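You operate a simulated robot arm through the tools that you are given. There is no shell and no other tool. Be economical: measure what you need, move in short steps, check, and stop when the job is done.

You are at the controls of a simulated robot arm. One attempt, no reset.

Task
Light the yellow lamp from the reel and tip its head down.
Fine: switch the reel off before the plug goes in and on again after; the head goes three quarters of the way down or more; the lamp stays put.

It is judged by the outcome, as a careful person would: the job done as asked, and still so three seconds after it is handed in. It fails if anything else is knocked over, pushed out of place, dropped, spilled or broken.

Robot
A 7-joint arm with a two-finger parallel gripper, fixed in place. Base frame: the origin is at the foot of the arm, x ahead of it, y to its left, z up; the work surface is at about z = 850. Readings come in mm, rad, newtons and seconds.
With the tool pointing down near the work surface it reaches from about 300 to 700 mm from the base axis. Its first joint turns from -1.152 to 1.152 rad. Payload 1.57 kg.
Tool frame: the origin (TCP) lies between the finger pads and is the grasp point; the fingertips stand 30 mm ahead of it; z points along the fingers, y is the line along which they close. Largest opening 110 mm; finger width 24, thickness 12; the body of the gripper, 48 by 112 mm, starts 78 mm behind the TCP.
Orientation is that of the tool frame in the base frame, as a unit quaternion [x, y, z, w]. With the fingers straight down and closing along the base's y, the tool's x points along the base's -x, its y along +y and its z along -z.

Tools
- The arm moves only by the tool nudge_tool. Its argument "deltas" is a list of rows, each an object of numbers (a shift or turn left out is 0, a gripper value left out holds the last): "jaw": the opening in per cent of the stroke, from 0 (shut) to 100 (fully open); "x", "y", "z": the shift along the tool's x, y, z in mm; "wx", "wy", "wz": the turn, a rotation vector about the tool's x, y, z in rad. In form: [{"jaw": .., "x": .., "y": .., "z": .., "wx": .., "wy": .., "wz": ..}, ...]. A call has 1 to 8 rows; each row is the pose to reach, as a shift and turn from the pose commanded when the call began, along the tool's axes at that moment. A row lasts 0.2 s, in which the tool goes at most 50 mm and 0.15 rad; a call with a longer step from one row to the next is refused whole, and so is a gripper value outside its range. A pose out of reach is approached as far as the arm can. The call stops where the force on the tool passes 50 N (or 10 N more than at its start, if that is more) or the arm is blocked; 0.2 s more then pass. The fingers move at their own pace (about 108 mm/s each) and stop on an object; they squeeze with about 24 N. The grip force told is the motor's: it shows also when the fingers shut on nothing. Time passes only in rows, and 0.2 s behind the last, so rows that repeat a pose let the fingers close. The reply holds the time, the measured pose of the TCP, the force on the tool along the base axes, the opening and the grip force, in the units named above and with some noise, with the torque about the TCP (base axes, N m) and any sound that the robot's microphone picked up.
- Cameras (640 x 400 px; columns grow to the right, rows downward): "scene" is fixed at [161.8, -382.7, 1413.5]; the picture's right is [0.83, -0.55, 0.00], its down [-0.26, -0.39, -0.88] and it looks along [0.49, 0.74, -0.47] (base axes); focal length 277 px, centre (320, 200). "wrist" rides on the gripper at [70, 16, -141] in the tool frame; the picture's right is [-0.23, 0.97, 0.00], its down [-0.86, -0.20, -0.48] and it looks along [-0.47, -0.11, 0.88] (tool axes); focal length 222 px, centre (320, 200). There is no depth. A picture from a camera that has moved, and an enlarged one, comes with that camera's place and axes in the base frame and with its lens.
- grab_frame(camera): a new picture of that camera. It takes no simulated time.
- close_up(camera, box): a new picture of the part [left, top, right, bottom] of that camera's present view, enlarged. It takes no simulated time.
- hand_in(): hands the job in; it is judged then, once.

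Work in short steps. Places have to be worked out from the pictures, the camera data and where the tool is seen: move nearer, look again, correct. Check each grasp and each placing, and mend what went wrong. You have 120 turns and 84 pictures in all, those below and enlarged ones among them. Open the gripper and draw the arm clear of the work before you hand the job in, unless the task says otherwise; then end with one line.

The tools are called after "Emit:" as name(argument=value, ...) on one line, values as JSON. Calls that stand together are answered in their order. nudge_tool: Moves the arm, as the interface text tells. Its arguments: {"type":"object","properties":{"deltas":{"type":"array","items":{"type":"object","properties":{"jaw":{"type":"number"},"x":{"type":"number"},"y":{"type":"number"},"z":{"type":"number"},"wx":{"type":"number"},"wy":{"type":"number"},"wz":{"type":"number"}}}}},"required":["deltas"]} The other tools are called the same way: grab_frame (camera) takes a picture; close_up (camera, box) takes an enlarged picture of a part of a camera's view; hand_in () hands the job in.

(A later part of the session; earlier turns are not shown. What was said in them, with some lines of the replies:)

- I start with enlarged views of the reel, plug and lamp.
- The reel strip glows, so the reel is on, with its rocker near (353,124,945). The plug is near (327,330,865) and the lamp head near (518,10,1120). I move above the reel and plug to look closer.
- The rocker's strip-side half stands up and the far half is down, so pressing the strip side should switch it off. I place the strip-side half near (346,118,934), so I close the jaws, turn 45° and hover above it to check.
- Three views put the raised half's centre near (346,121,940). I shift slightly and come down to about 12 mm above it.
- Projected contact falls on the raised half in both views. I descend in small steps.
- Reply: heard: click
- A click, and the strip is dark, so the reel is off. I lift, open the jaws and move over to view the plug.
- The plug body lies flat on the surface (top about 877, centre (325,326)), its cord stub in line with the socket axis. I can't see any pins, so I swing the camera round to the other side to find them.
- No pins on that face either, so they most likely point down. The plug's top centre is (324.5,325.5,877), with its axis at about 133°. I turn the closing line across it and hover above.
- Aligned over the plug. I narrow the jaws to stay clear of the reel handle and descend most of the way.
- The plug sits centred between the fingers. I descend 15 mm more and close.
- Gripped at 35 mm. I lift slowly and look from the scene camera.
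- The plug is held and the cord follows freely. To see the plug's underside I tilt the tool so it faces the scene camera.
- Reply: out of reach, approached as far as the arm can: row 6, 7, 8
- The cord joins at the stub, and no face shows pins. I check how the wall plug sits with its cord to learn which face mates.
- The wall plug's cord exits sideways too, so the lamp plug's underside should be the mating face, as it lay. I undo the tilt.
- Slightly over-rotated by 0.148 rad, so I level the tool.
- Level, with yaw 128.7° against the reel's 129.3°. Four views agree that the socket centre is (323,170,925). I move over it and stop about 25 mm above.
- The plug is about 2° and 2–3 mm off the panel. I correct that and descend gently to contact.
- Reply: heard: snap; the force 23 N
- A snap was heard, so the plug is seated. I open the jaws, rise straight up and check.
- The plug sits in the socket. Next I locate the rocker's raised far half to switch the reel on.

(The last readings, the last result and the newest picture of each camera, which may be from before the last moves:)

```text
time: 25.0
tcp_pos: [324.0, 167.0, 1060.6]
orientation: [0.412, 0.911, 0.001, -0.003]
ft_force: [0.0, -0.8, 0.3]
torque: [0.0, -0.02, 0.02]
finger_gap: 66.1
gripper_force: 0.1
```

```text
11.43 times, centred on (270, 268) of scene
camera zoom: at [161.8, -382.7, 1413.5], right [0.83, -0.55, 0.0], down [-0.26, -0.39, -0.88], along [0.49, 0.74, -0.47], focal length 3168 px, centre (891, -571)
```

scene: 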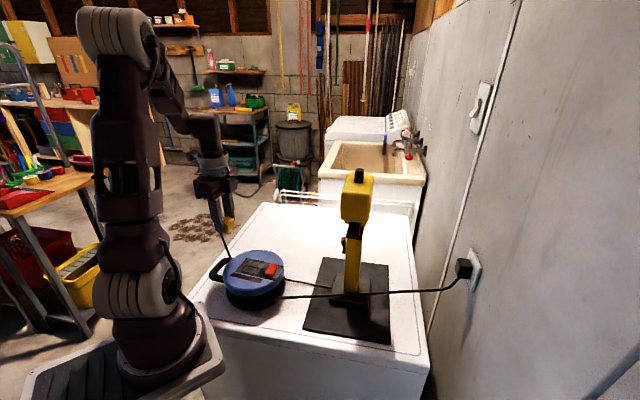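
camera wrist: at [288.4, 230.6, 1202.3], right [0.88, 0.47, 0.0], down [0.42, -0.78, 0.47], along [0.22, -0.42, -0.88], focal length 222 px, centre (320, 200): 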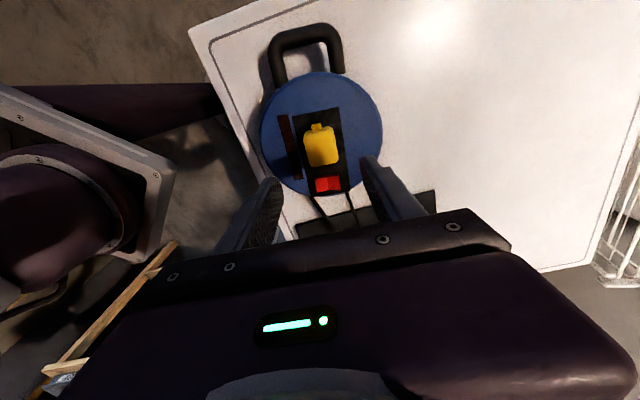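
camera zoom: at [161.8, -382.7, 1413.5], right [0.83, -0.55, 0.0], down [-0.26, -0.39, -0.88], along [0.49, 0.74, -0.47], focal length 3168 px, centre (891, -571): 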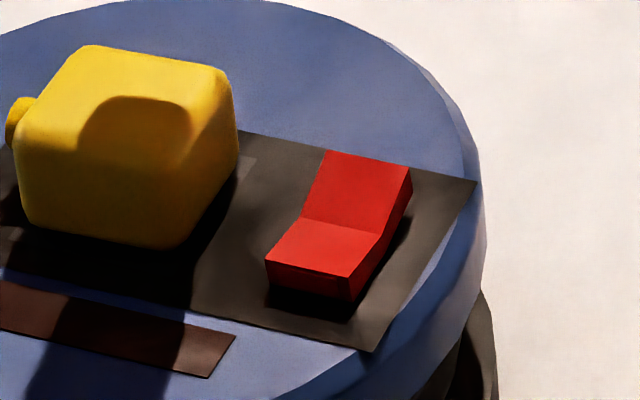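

Both views put the raised half at (361.7,133,935). I close the jaws, go over it and down to just above.

Emit:
nudge_tool(deltas=[{"jaw": 0, "x": -26, "y": 4}, {"x": -51, "y": 8.2}, {"x": -51, "y": 8.2}, {"x": -51, "y": 8.2, "z": 40}, {"x": -51, "y": 8.2, "z": 80}, {"x": -51, "y": 8.2, "z": 80}])

Emit:
close_up(camera="scene", box=[230, 230, 300, 285])

```text
time: 26.4
tcp_pos: [361.4, 134.2, 979.6]
orientation: [0.412, 0.911, 0.002, -0.003]
ft_force: [0.2, 0.4, -0.2]
torque: [0.03, 0.02, -0.01]
finger_gap: 0.1
gripper_force: 21.3
```

```text
7.27 times, centred on (265, 258) of scene
camera zoom: at [161.8, -382.7, 1413.5], right [0.83, -0.55, 0.0], down [-0.26, -0.39, -0.88], along [0.49, 0.74, -0.47], focal length 2016 px, centre (720, -218)
```

zoom: 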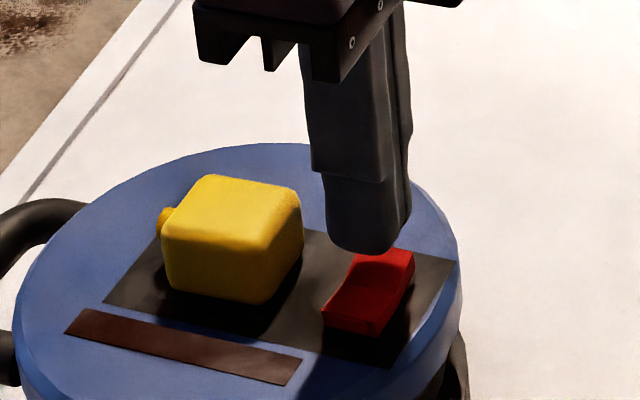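

Over the raised half; I shift 3 mm outward and press.

Emit:
nudge_tool(deltas=[{"y": 3}, {"y": 3, "z": 5}, {"y": 3, "z": 9}, {"y": 3, "z": 12}, {"y": 3, "z": 14}])

Emit:
grab_frame(camera="scene")

```text
time: 27.6
tcp_pos: [364.5, 136.2, 965.2]
orientation: [0.412, 0.911, 0.002, -0.003]
ft_force: [0.7, -1.1, 0.0]
torque: [-0.01, -0.02, 0.01]
finger_gap: 0.0
gripper_force: 21.1
heard: click
```

```text
35 pictures are left
```

scene: 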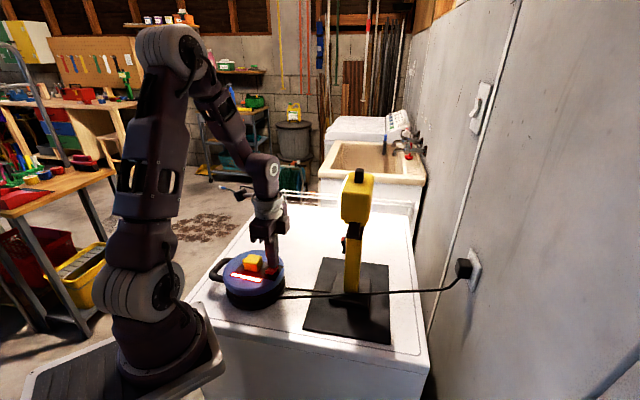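

The reel strip glows again after the click. I lift clear and tilt the camera toward the lamp to see its state.

Emit:
nudge_tool(deltas=[{"z": -45}, {"z": -90}, {"z": -135, "x": 10}, {"z": -180, "x": 20}, {"z": -220, "x": 35, "wy": -0.12}, {"z": -250, "x": 45, "wy": -0.25}, {"z": -260, "x": 50, "wy": -0.38}, {"z": -260, "x": 50, "wy": -0.5}])

Emit:
grab_frame(camera="wrist")

Emit:
close_up(camera="scene", box=[300, 160, 420, 340])

```text
time: 29.4
tcp_pos: [332.7, 172.7, 1225.9]
orientation: [0.4, 0.883, -0.101, 0.224]
ft_force: [0.6, -0.9, 0.2]
torque: [0.02, -0.03, -0.01]
finger_gap: 0.0
gripper_force: 21.5
```

```text
34 pictures are left
camera wrist: at [259.2, 280.3, 1317.7], right [0.86, 0.49, 0.11], down [0.2, -0.53, 0.83], along [0.46, -0.69, -0.55], focal length 222 px, centre (320, 200)
```

wrist: 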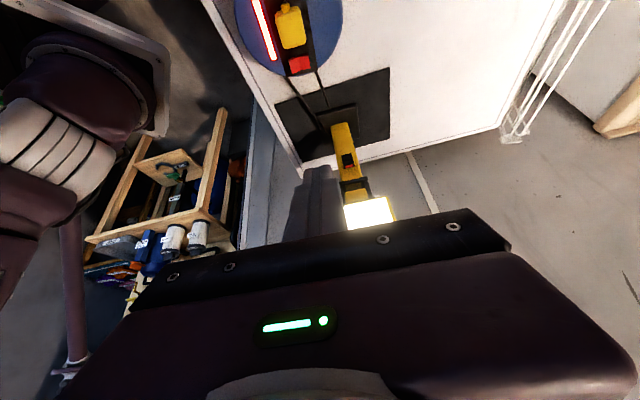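

```text
2.22 times, centred on (360, 250) of scene
camera zoom: at [161.8, -382.7, 1413.5], right [0.83, -0.55, 0.0], down [-0.26, -0.39, -0.88], along [0.49, 0.74, -0.47], focal length 616 px, centre (231, 89)
```

zoom: 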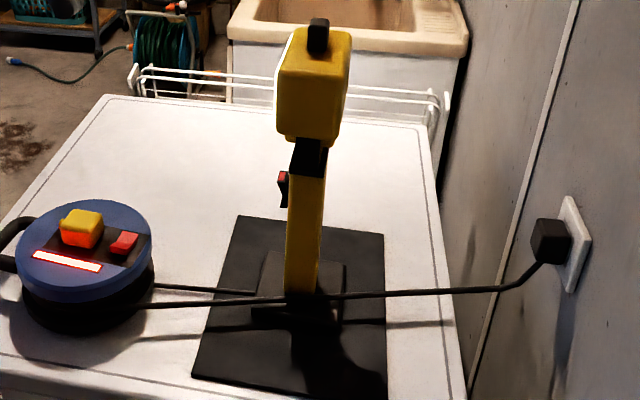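

The lamp is lit. I now study its head and hinge.

Emit:
close_up(camera="wrist", box=[310, 110, 410, 235])

Emit:
close_up(camera="scene", box=[325, 160, 390, 240])

```text
3.20 times, centred on (360, 172) of wrist
camera zoom: at [259.2, 280.3, 1317.7], right [0.86, 0.49, 0.11], down [0.2, -0.53, 0.83], along [0.46, -0.69, -0.55], focal length 711 px, centre (192, 288)
```

zoom: 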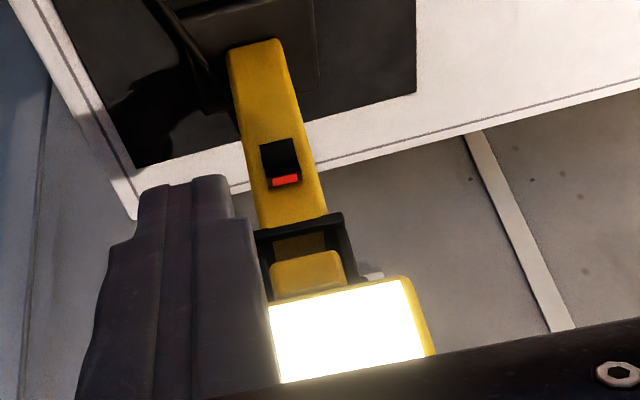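

```text
5.00 times, centred on (358, 200) of scene
camera zoom: at [161.8, -382.7, 1413.5], right [0.83, -0.55, 0.0], down [-0.26, -0.39, -0.88], along [0.49, 0.74, -0.47], focal length 1386 px, centre (132, 200)
```

zoom: 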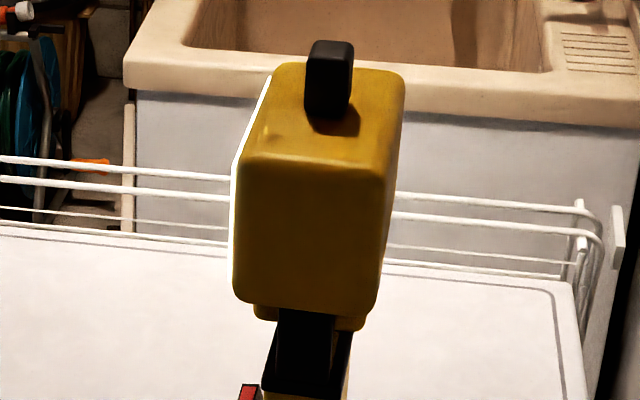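

The lamp's hinge is near (524,17,1055). The head is a box about 1110–1167 high with a black tab on top reaching about 1200, and the lit face looks along about 133°. The plan is to push the tab from behind along its arc; first I level the tool at height.

Emit:
nudge_tool(deltas=[{"wy": 0.13, "z": -15}, {"wy": 0.26, "z": -30}, {"wy": 0.39, "z": -40}, {"wy": 0.5, "z": -50}, {"wy": 0.5, "z": -50}])

```text
time: 30.6
tcp_pos: [318.0, 190.3, 1271.0]
orientation: [0.412, 0.911, 0.001, -0.003]
ft_force: [-0.6, 0.6, -0.7]
torque: [-0.03, 0.03, 0.01]
finger_gap: 0.0
gripper_force: 21.4
```

Emit:
nudge_tool(deltas=[{"x": -43, "y": 6, "z": -10}, {"x": -86, "y": 12, "z": -12}, {"x": -129, "y": 17, "z": -12}, {"x": -173, "y": 23, "z": -12}, {"x": -216, "y": 29, "z": -12}, {"x": -260, "y": 34, "z": -12}, {"x": -303, "y": 40, "z": -12}, {"x": -303, "y": 40, "z": -12}])

Emit:
grab_frame(camera="wrist")

Emit:
grab_frame(camera="scene")

```text
time: 32.4
tcp_pos: [523.8, 2.8, 1279.9]
orientation: [0.412, 0.911, 0.0, -0.006]
ft_force: [0.1, 0.8, -0.2]
torque: [0.0, 0.02, 0.0]
finger_gap: 0.0
gripper_force: 21.1
out of reach, approached as far as the arm can: row 7, 8
```

```text
30 pictures are left
camera wrist: at [491.5, 65.3, 1421.3], right [0.88, 0.47, -0.01], down [0.42, -0.78, 0.47], along [0.22, -0.42, -0.88], focal length 222 px, centre (320, 200)
```

wrist: 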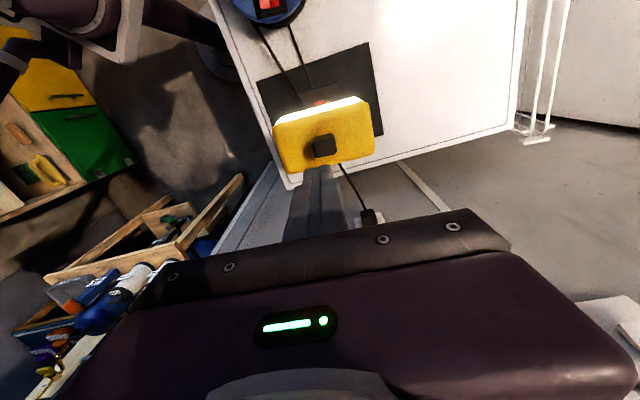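

```text
29 pictures are left
```

scene: 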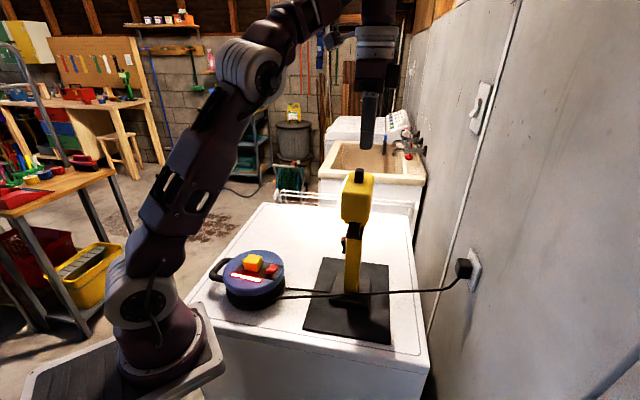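

Emit:
close_up(camera="wrist", box=[260, 80, 390, 190])

Emit:
close_up(camera="scene", box=[325, 80, 405, 225])

```text
3.64 times, centred on (325, 135) of wrist
camera zoom: at [491.5, 65.3, 1421.3], right [0.88, 0.47, -0.01], down [0.42, -0.78, 0.47], along [0.22, -0.42, -0.88], focal length 808 px, centre (302, 436)
```

zoom: 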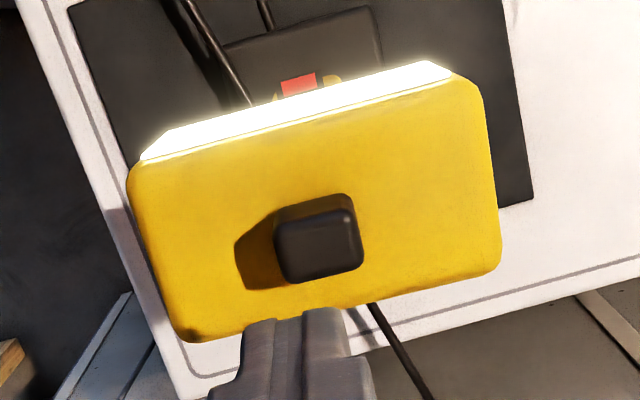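

```text
2.76 times, centred on (365, 152) of scene
camera zoom: at [161.8, -382.7, 1413.5], right [0.83, -0.55, 0.0], down [-0.26, -0.39, -0.88], along [0.49, 0.74, -0.47], focal length 765 px, centre (196, 331)
```

zoom: 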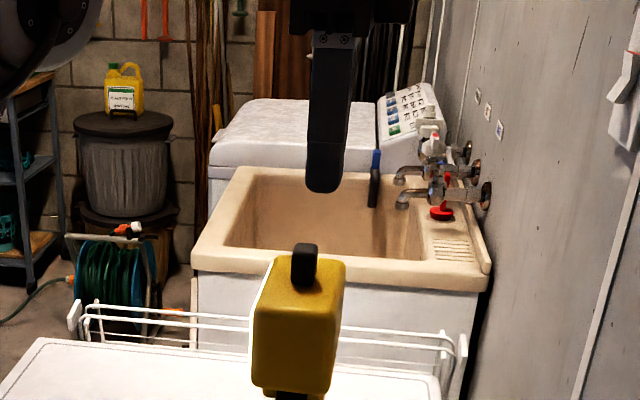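

The tab top is at (523,14,1197), its centre line over the hinge, and the head tips along about 133°. I move the closed fingertips behind the tab and lower them to about 1183, just above the head's top.

Emit:
nudge_tool(deltas=[{"x": -8, "y": 3, "z": 15}, {"x": -20.5, "y": 7.3, "z": 30}, {"x": -20.5, "y": 7.3, "z": 48}, {"x": -20.5, "y": 7.3, "z": 65}, {"x": -20.5, "y": 7.3, "z": 65}])

Emit:
close_up(camera="wrist", box=[240, 60, 410, 210])

Emit:
close_up(camera="scene", box=[315, 120, 405, 230])

```text
time: 33.6
tcp_pos: [542.5, -6.9, 1212.1]
orientation: [0.413, 0.911, 0.001, -0.004]
ft_force: [-0.2, 0.7, -0.5]
torque: [-0.02, 0.0, -0.04]
finger_gap: 0.0
gripper_force: 21.2
```

```text
2.67 times, centred on (325, 135) of wrist
camera zoom: at [508.1, 56.2, 1354.5], right [0.88, 0.47, 0.0], down [0.42, -0.78, 0.47], along [0.22, -0.42, -0.88], focal length 592 px, centre (307, 373)
```

zoom: 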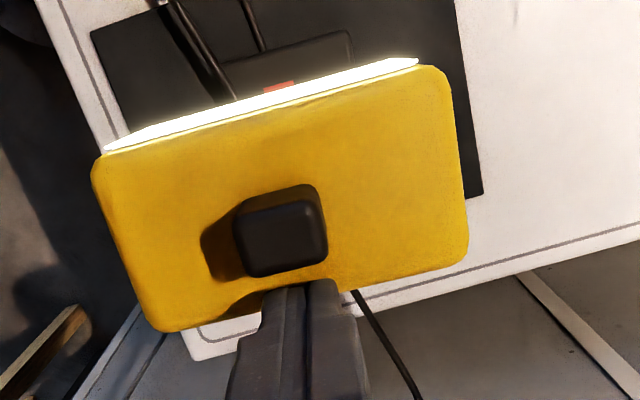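

```text
3.64 times, centred on (360, 175) of scene
camera zoom: at [161.8, -382.7, 1413.5], right [0.83, -0.55, 0.0], down [-0.26, -0.39, -0.88], along [0.49, 0.74, -0.47], focal length 1008 px, centre (174, 291)
```

zoom: 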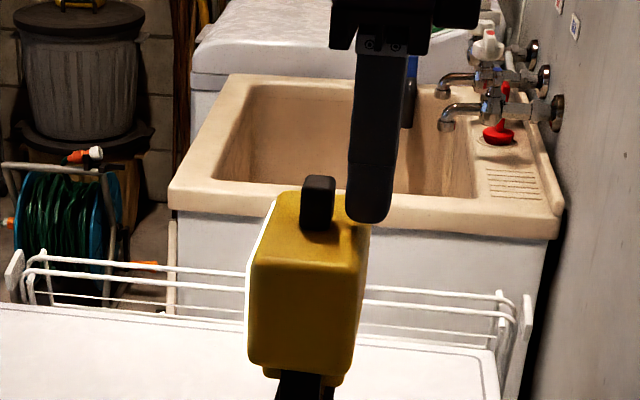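

The fingertip sits just behind the tab. I push forward slowly along the arc, to about 30° first.

Emit:
nudge_tool(deltas=[{"y": -4}, {"x": 12, "y": -4}, {"x": 24, "y": -4, "z": -1}, {"x": 36, "y": -4, "z": -1}, {"x": 48, "y": -4, "z": 0}, {"x": 60, "y": -4, "z": 2}, {"x": 70, "y": -4, "z": 4.5}, {"x": 76, "y": -4, "z": 5.5}])

Emit:
close_up(camera="scene", box=[285, 140, 445, 350])

```text
time: 35.4
tcp_pos: [488.0, 49.5, 1208.0]
orientation: [0.412, 0.911, 0.002, -0.004]
ft_force: [-0.2, -0.9, -0.2]
torque: [-0.03, 0.01, 0.0]
finger_gap: 0.0
gripper_force: 20.7
```

```text
1.90 times, centred on (365, 245) of scene
camera zoom: at [161.8, -382.7, 1413.5], right [0.83, -0.55, 0.0], down [-0.26, -0.39, -0.88], along [0.49, 0.74, -0.47], focal length 528 px, centre (234, 114)
```

zoom: 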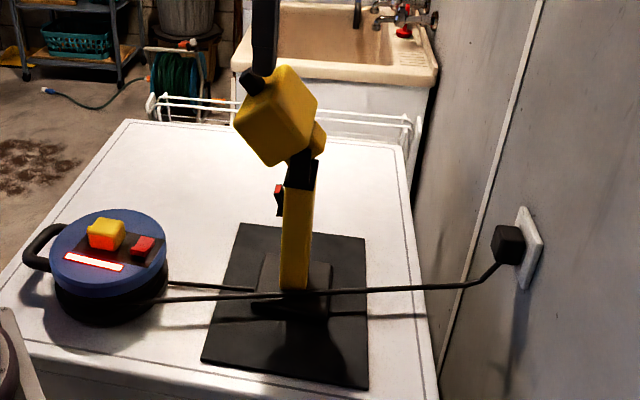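

The head has tipped about 35° and the base hasn't moved. I continue along the arc to about 60°.

Emit:
nudge_tool(deltas=[{"x": 11, "z": 4}, {"x": 22, "z": 10}, {"x": 32, "z": 16}, {"x": 41, "z": 24}, {"x": 49, "z": 33}, {"x": 57, "z": 43}])

Emit:
close_up(camera="scene", box=[285, 140, 445, 350])

Emit:
close_up(camera="wrist", box=[240, 60, 410, 210])

```text
time: 36.3
tcp_pos: [466.6, 74.4, 1194.3]
orientation: [0.413, 0.911, 0.004, 0.0]
ft_force: [0.7, 0.4, 1.3]
torque: [0.01, 0.0, 0.01]
finger_gap: 0.0
gripper_force: 21.2
stopped in row 4: the force on the tool passed its limit at 60 N (the readings are from after the stop); the commanded pose is now the measured one
```

```text
1.90 times, centred on (365, 245) of scene
camera zoom: at [161.8, -382.7, 1413.5], right [0.83, -0.55, 0.0], down [-0.26, -0.39, -0.88], along [0.49, 0.74, -0.47], focal length 528 px, centre (234, 114)
```

zoom: 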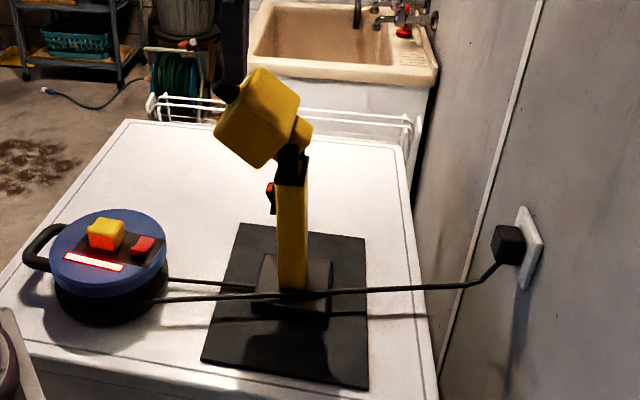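

```text
2.67 times, centred on (325, 135) of wrist
camera zoom: at [430.9, 137.2, 1335.7], right [0.88, 0.47, 0.01], down [0.41, -0.78, 0.47], along [0.23, -0.41, -0.88], focal length 592 px, centre (307, 373)
```

zoom: 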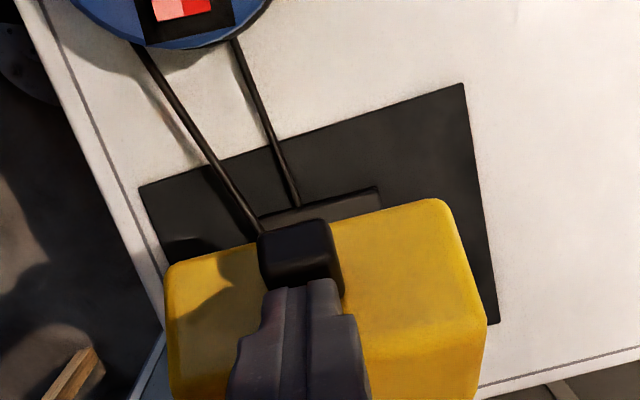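

A 60 N stop, and the post now looks slightly leaned. I check closely before doing anything else.

Emit:
close_up(camera="scene", box=[300, 200, 400, 340])

Emit:
close_up(camera="scene", box=[330, 155, 390, 240])

```text
2.86 times, centred on (350, 270) of scene
camera zoom: at [161.8, -382.7, 1413.5], right [0.83, -0.55, 0.0], down [-0.26, -0.39, -0.88], along [0.49, 0.74, -0.47], focal length 792 px, centre (234, 0)
```

zoom: 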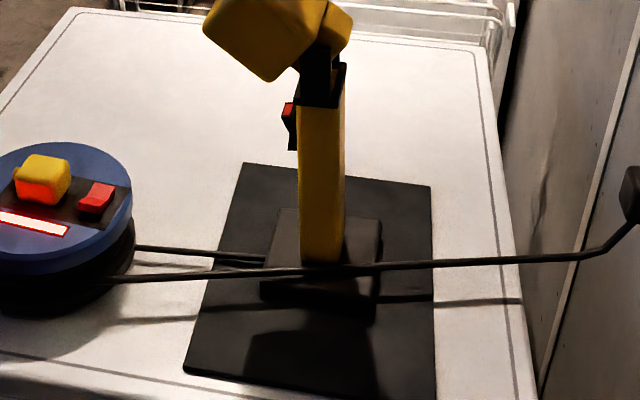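

```text
4.71 times, centred on (360, 198) of scene
camera zoom: at [161.8, -382.7, 1413.5], right [0.83, -0.55, 0.0], down [-0.26, -0.39, -0.88], along [0.49, 0.74, -0.47], focal length 1304 px, centre (132, 212)
```

zoom: 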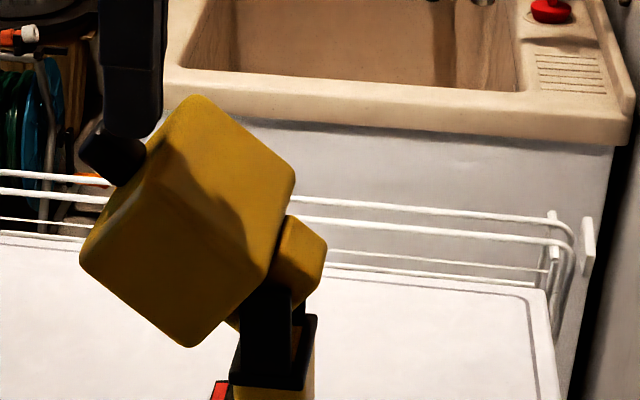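

Emit:
close_up(camera="scene", box=[300, 160, 420, 340])

```text
2.22 times, centred on (360, 250) of scene
camera zoom: at [161.8, -382.7, 1413.5], right [0.83, -0.55, 0.0], down [-0.26, -0.39, -0.88], along [0.49, 0.74, -0.47], focal length 616 px, centre (231, 89)
```

zoom: 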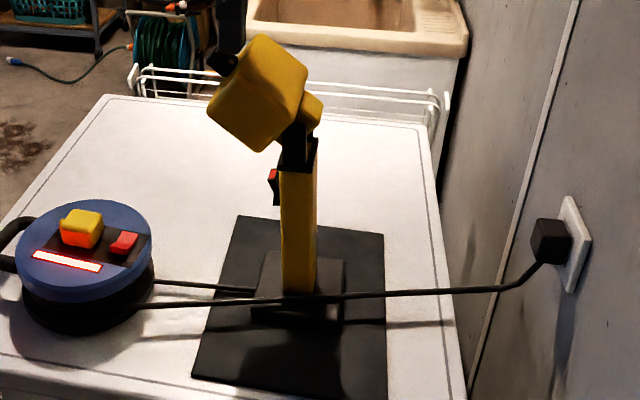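

The post leans about 3° forward while the plate is unmoved, so I may be holding it tilted. I back the finger off gently and look.

Emit:
nudge_tool(deltas=[{"x": -2, "z": -1}, {"x": -4, "z": -3}, {"x": -7, "z": -6}, {"x": -10, "z": -10}, {"x": -12, "z": -16}, {"x": -12, "z": -22}])

Emit:
close_up(camera="scene", box=[300, 160, 420, 340])

```text
time: 37.7
tcp_pos: [474.4, 65.8, 1217.0]
orientation: [0.411, 0.912, 0.005, 0.0]
ft_force: [0.7, -0.5, -0.2]
torque: [0.01, 0.0, 0.03]
finger_gap: 0.0
gripper_force: 20.7
```

```text
2.22 times, centred on (360, 250) of scene
camera zoom: at [161.8, -382.7, 1413.5], right [0.83, -0.55, 0.0], down [-0.26, -0.39, -0.88], along [0.49, 0.74, -0.47], focal length 616 px, centre (231, 89)
```

zoom: 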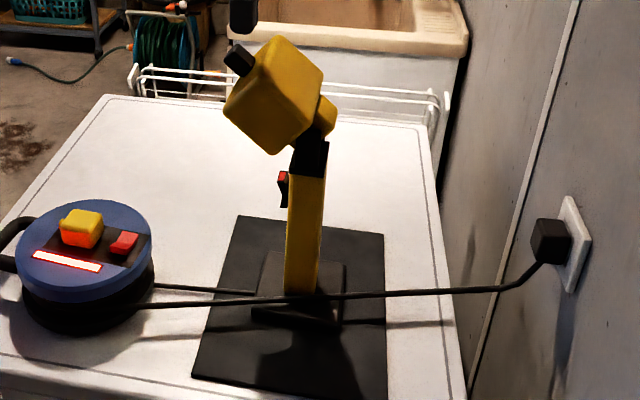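

The lamp rocked back upright in its original place, and the head now holds at about 46°. I look at the hinge to judge whether that is its end stop.

Emit:
close_up(camera="scene", box=[335, 165, 385, 225])

Emit:
close_up(camera="wrist", box=[240, 60, 410, 210])

```text
6.67 times, centred on (360, 195) of scene
camera zoom: at [161.8, -382.7, 1413.5], right [0.83, -0.55, 0.0], down [-0.26, -0.39, -0.88], along [0.49, 0.74, -0.47], focal length 1848 px, centre (53, 233)
```

zoom: 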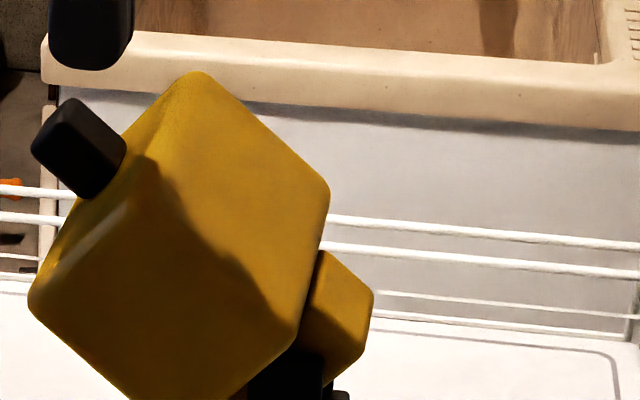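

```text
2.67 times, centred on (325, 135) of wrist
camera zoom: at [438.4, 128.2, 1358.0], right [0.88, 0.47, 0.01], down [0.41, -0.78, 0.47], along [0.23, -0.41, -0.88], focal length 592 px, centre (307, 373)
```

zoom: 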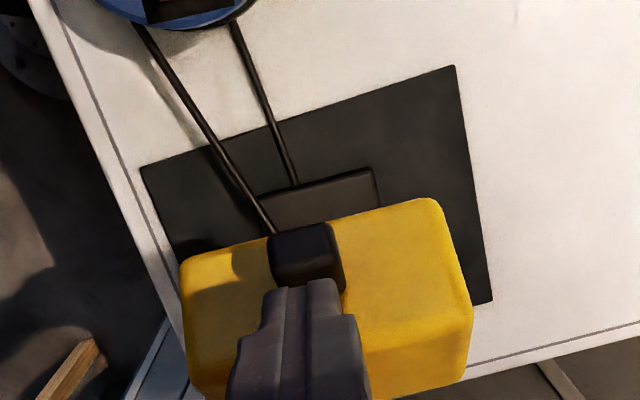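

I test gently: the finger is right above the tab, so I come down in small increments and read the force.

Emit:
nudge_tool(deltas=[{"x": 4, "z": 6}, {"x": 4, "z": 12}, {"x": 4, "z": 17}])

Emit:
nudge_tool(deltas=[{"z": 2}, {"z": 4}])

Emit:
nudge_tool(deltas=[{"z": 2}, {"z": 3}])

```text
time: 38.5
tcp_pos: [470.5, 69.0, 1199.0]
orientation: [0.413, 0.911, 0.004, 0.0]
ft_force: [-0.4, 0.4, 1.5]
torque: [0.0, 0.02, 0.0]
finger_gap: 0.0
gripper_force: 21.2
```

```text
time: 39.2
tcp_pos: [470.9, 68.9, 1199.5]
orientation: [0.411, 0.912, 0.006, 0.002]
ft_force: [-7.2, -0.4, 22.7]
torque: [0.06, 0.37, -0.11]
finger_gap: 0.1
gripper_force: 20.9
stopped in row 2: the force on the tool passed its limit at 52 N (the readings are from after the stop); the commanded pose is now the measured one
```

```text
time: 39.8
tcp_pos: [471.8, 69.6, 1199.3]
orientation: [0.412, 0.911, 0.009, 0.005]
ft_force: [-6.5, -0.3, 23.7]
torque: [0.0, 0.37, -0.11]
finger_gap: 0.0
gripper_force: 21.6
stopped in row 2: the force on the tool passed its limit at 53 N (the readings are from after the stop); the commanded pose is now the measured one
```

Both a horizontal and a vertical push meet a hard stop here, while the earlier travel was nearly free, so the head is at the bottom of its range. I lift straight off and retreat.

Emit:
nudge_tool(deltas=[{"z": -5}, {"z": -20}, {"z": -50}, {"z": -80}, {"z": -100}, {"x": 30, "z": -110}, {"x": 70, "z": -110}, {"x": 110, "z": -110}])

Emit:
close_up(camera="scene", box=[300, 160, 420, 340])

Emit:
grab_frame(camera="wrist")

```text
time: 41.6
tcp_pos: [394.7, 152.4, 1307.8]
orientation: [0.412, 0.911, 0.007, 0.002]
ft_force: [0.2, 0.5, -0.6]
torque: [0.0, -0.05, 0.01]
finger_gap: 0.0
gripper_force: 21.2
```

```text
2.22 times, centred on (360, 250) of scene
camera zoom: at [161.7, -382.7, 1413.5], right [0.83, -0.55, 0.0], down [-0.26, -0.39, -0.88], along [0.49, 0.74, -0.47], focal length 616 px, centre (231, 89)
```

zoom: 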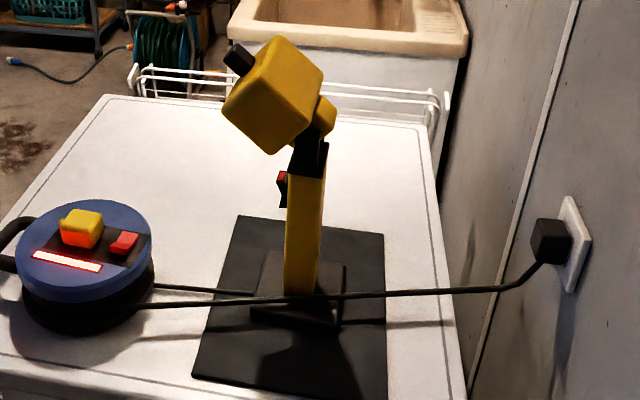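

```text
14 pictures are left
camera wrist: at [358.8, 214.0, 1448.3], right [0.88, 0.47, 0.02], down [0.41, -0.78, 0.48], along [0.24, -0.41, -0.88], focal length 222 px, centre (320, 200)
```

wrist: 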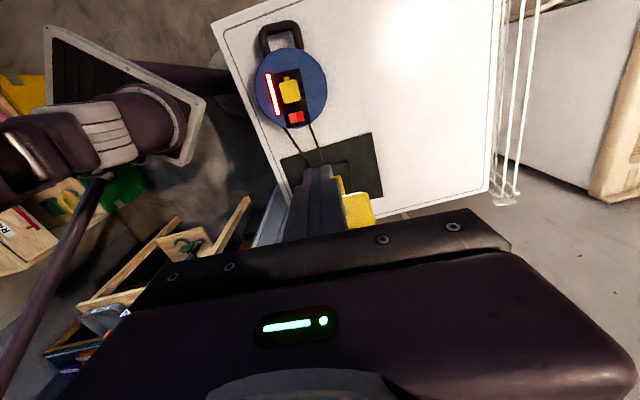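

The lamp stands in its original place with the head holding. I tilt the camera in from the front to confirm it is still lit.

Emit:
nudge_tool(deltas=[{"x": 15, "z": 25, "wy": -0.12, "jaw": 40}, {"x": 30, "z": 50, "wy": -0.24}, {"x": 45, "z": 75, "wy": -0.36}, {"x": 60, "z": 100, "wy": -0.48}, {"x": 72, "z": 120, "wy": -0.6}, {"x": 72, "z": 140, "wy": -0.72}, {"x": 72, "z": 160, "wy": -0.84}, {"x": 72, "z": 170, "wy": -0.9}])

Emit:
grab_frame(camera="wrist")

```text
time: 43.4
tcp_pos: [351.3, 208.0, 1136.5]
orientation: [0.374, 0.819, -0.172, 0.401]
ft_force: [0.4, 0.2, 0.4]
torque: [-0.03, -0.06, 0.0]
finger_gap: 43.9
gripper_force: 0.1
```

```text
13 pictures are left
camera wrist: at [259.4, 333.9, 1169.7], right [0.82, 0.54, 0.2], down [-0.06, -0.26, 0.96], along [0.57, -0.8, -0.18], focal length 222 px, centre (320, 200)
```

wrist: 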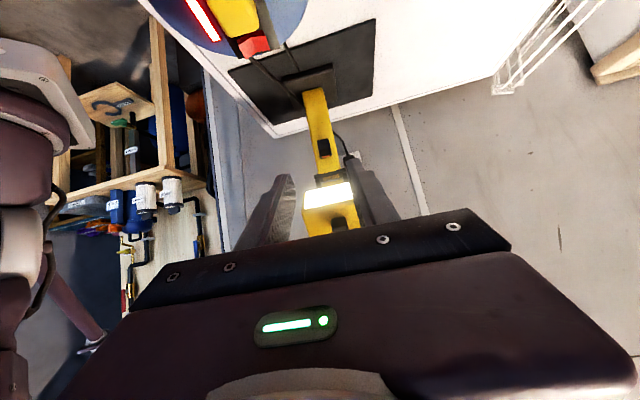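

The lamp is lit with its head down. I level the tool, open the jaws, and draw well clear.

Emit:
nudge_tool(deltas=[{"jaw": 100, "z": -30}, {"z": -70, "wy": 0.1}, {"z": -110, "wy": 0.22}, {"z": -130, "wy": 0.36}, {"z": -140, "wy": 0.5}, {"z": -140, "wy": 0.5}])

Emit:
grab_frame(camera="scene")

```text
time: 44.8
tcp_pos: [277.2, 288.1, 1224.4]
orientation: [0.404, 0.893, -0.074, 0.183]
ft_force: [-0.3, -0.4, -0.4]
torque: [0.05, 0.01, -0.01]
finger_gap: 109.9
gripper_force: 0.0
```

```text
12 pictures are left
```

scene: 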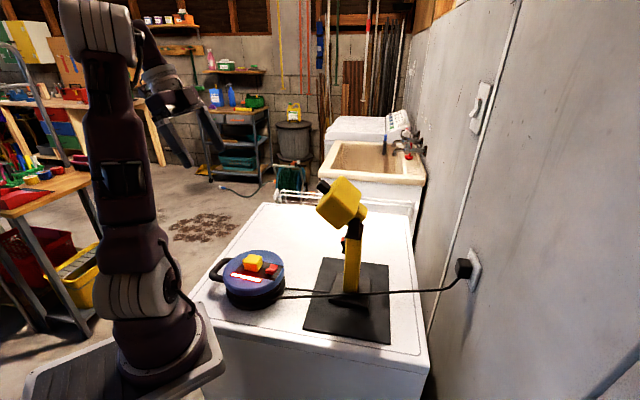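

Everything stands in place: the reel is on, the plug is seated, the lamp is lit with its head down, and the arm is clear. I hand in.

Emit:
hand_in()

```text
The job is handed in.
```

The lamp is lit from the reel, which I switched off before the plug went in and on again after. Its head is tipped down about 45°, to what I judge is its end stop. My push there hit the force limit and briefly leaned the lamp about 3°, but it settled back upright in its original place.
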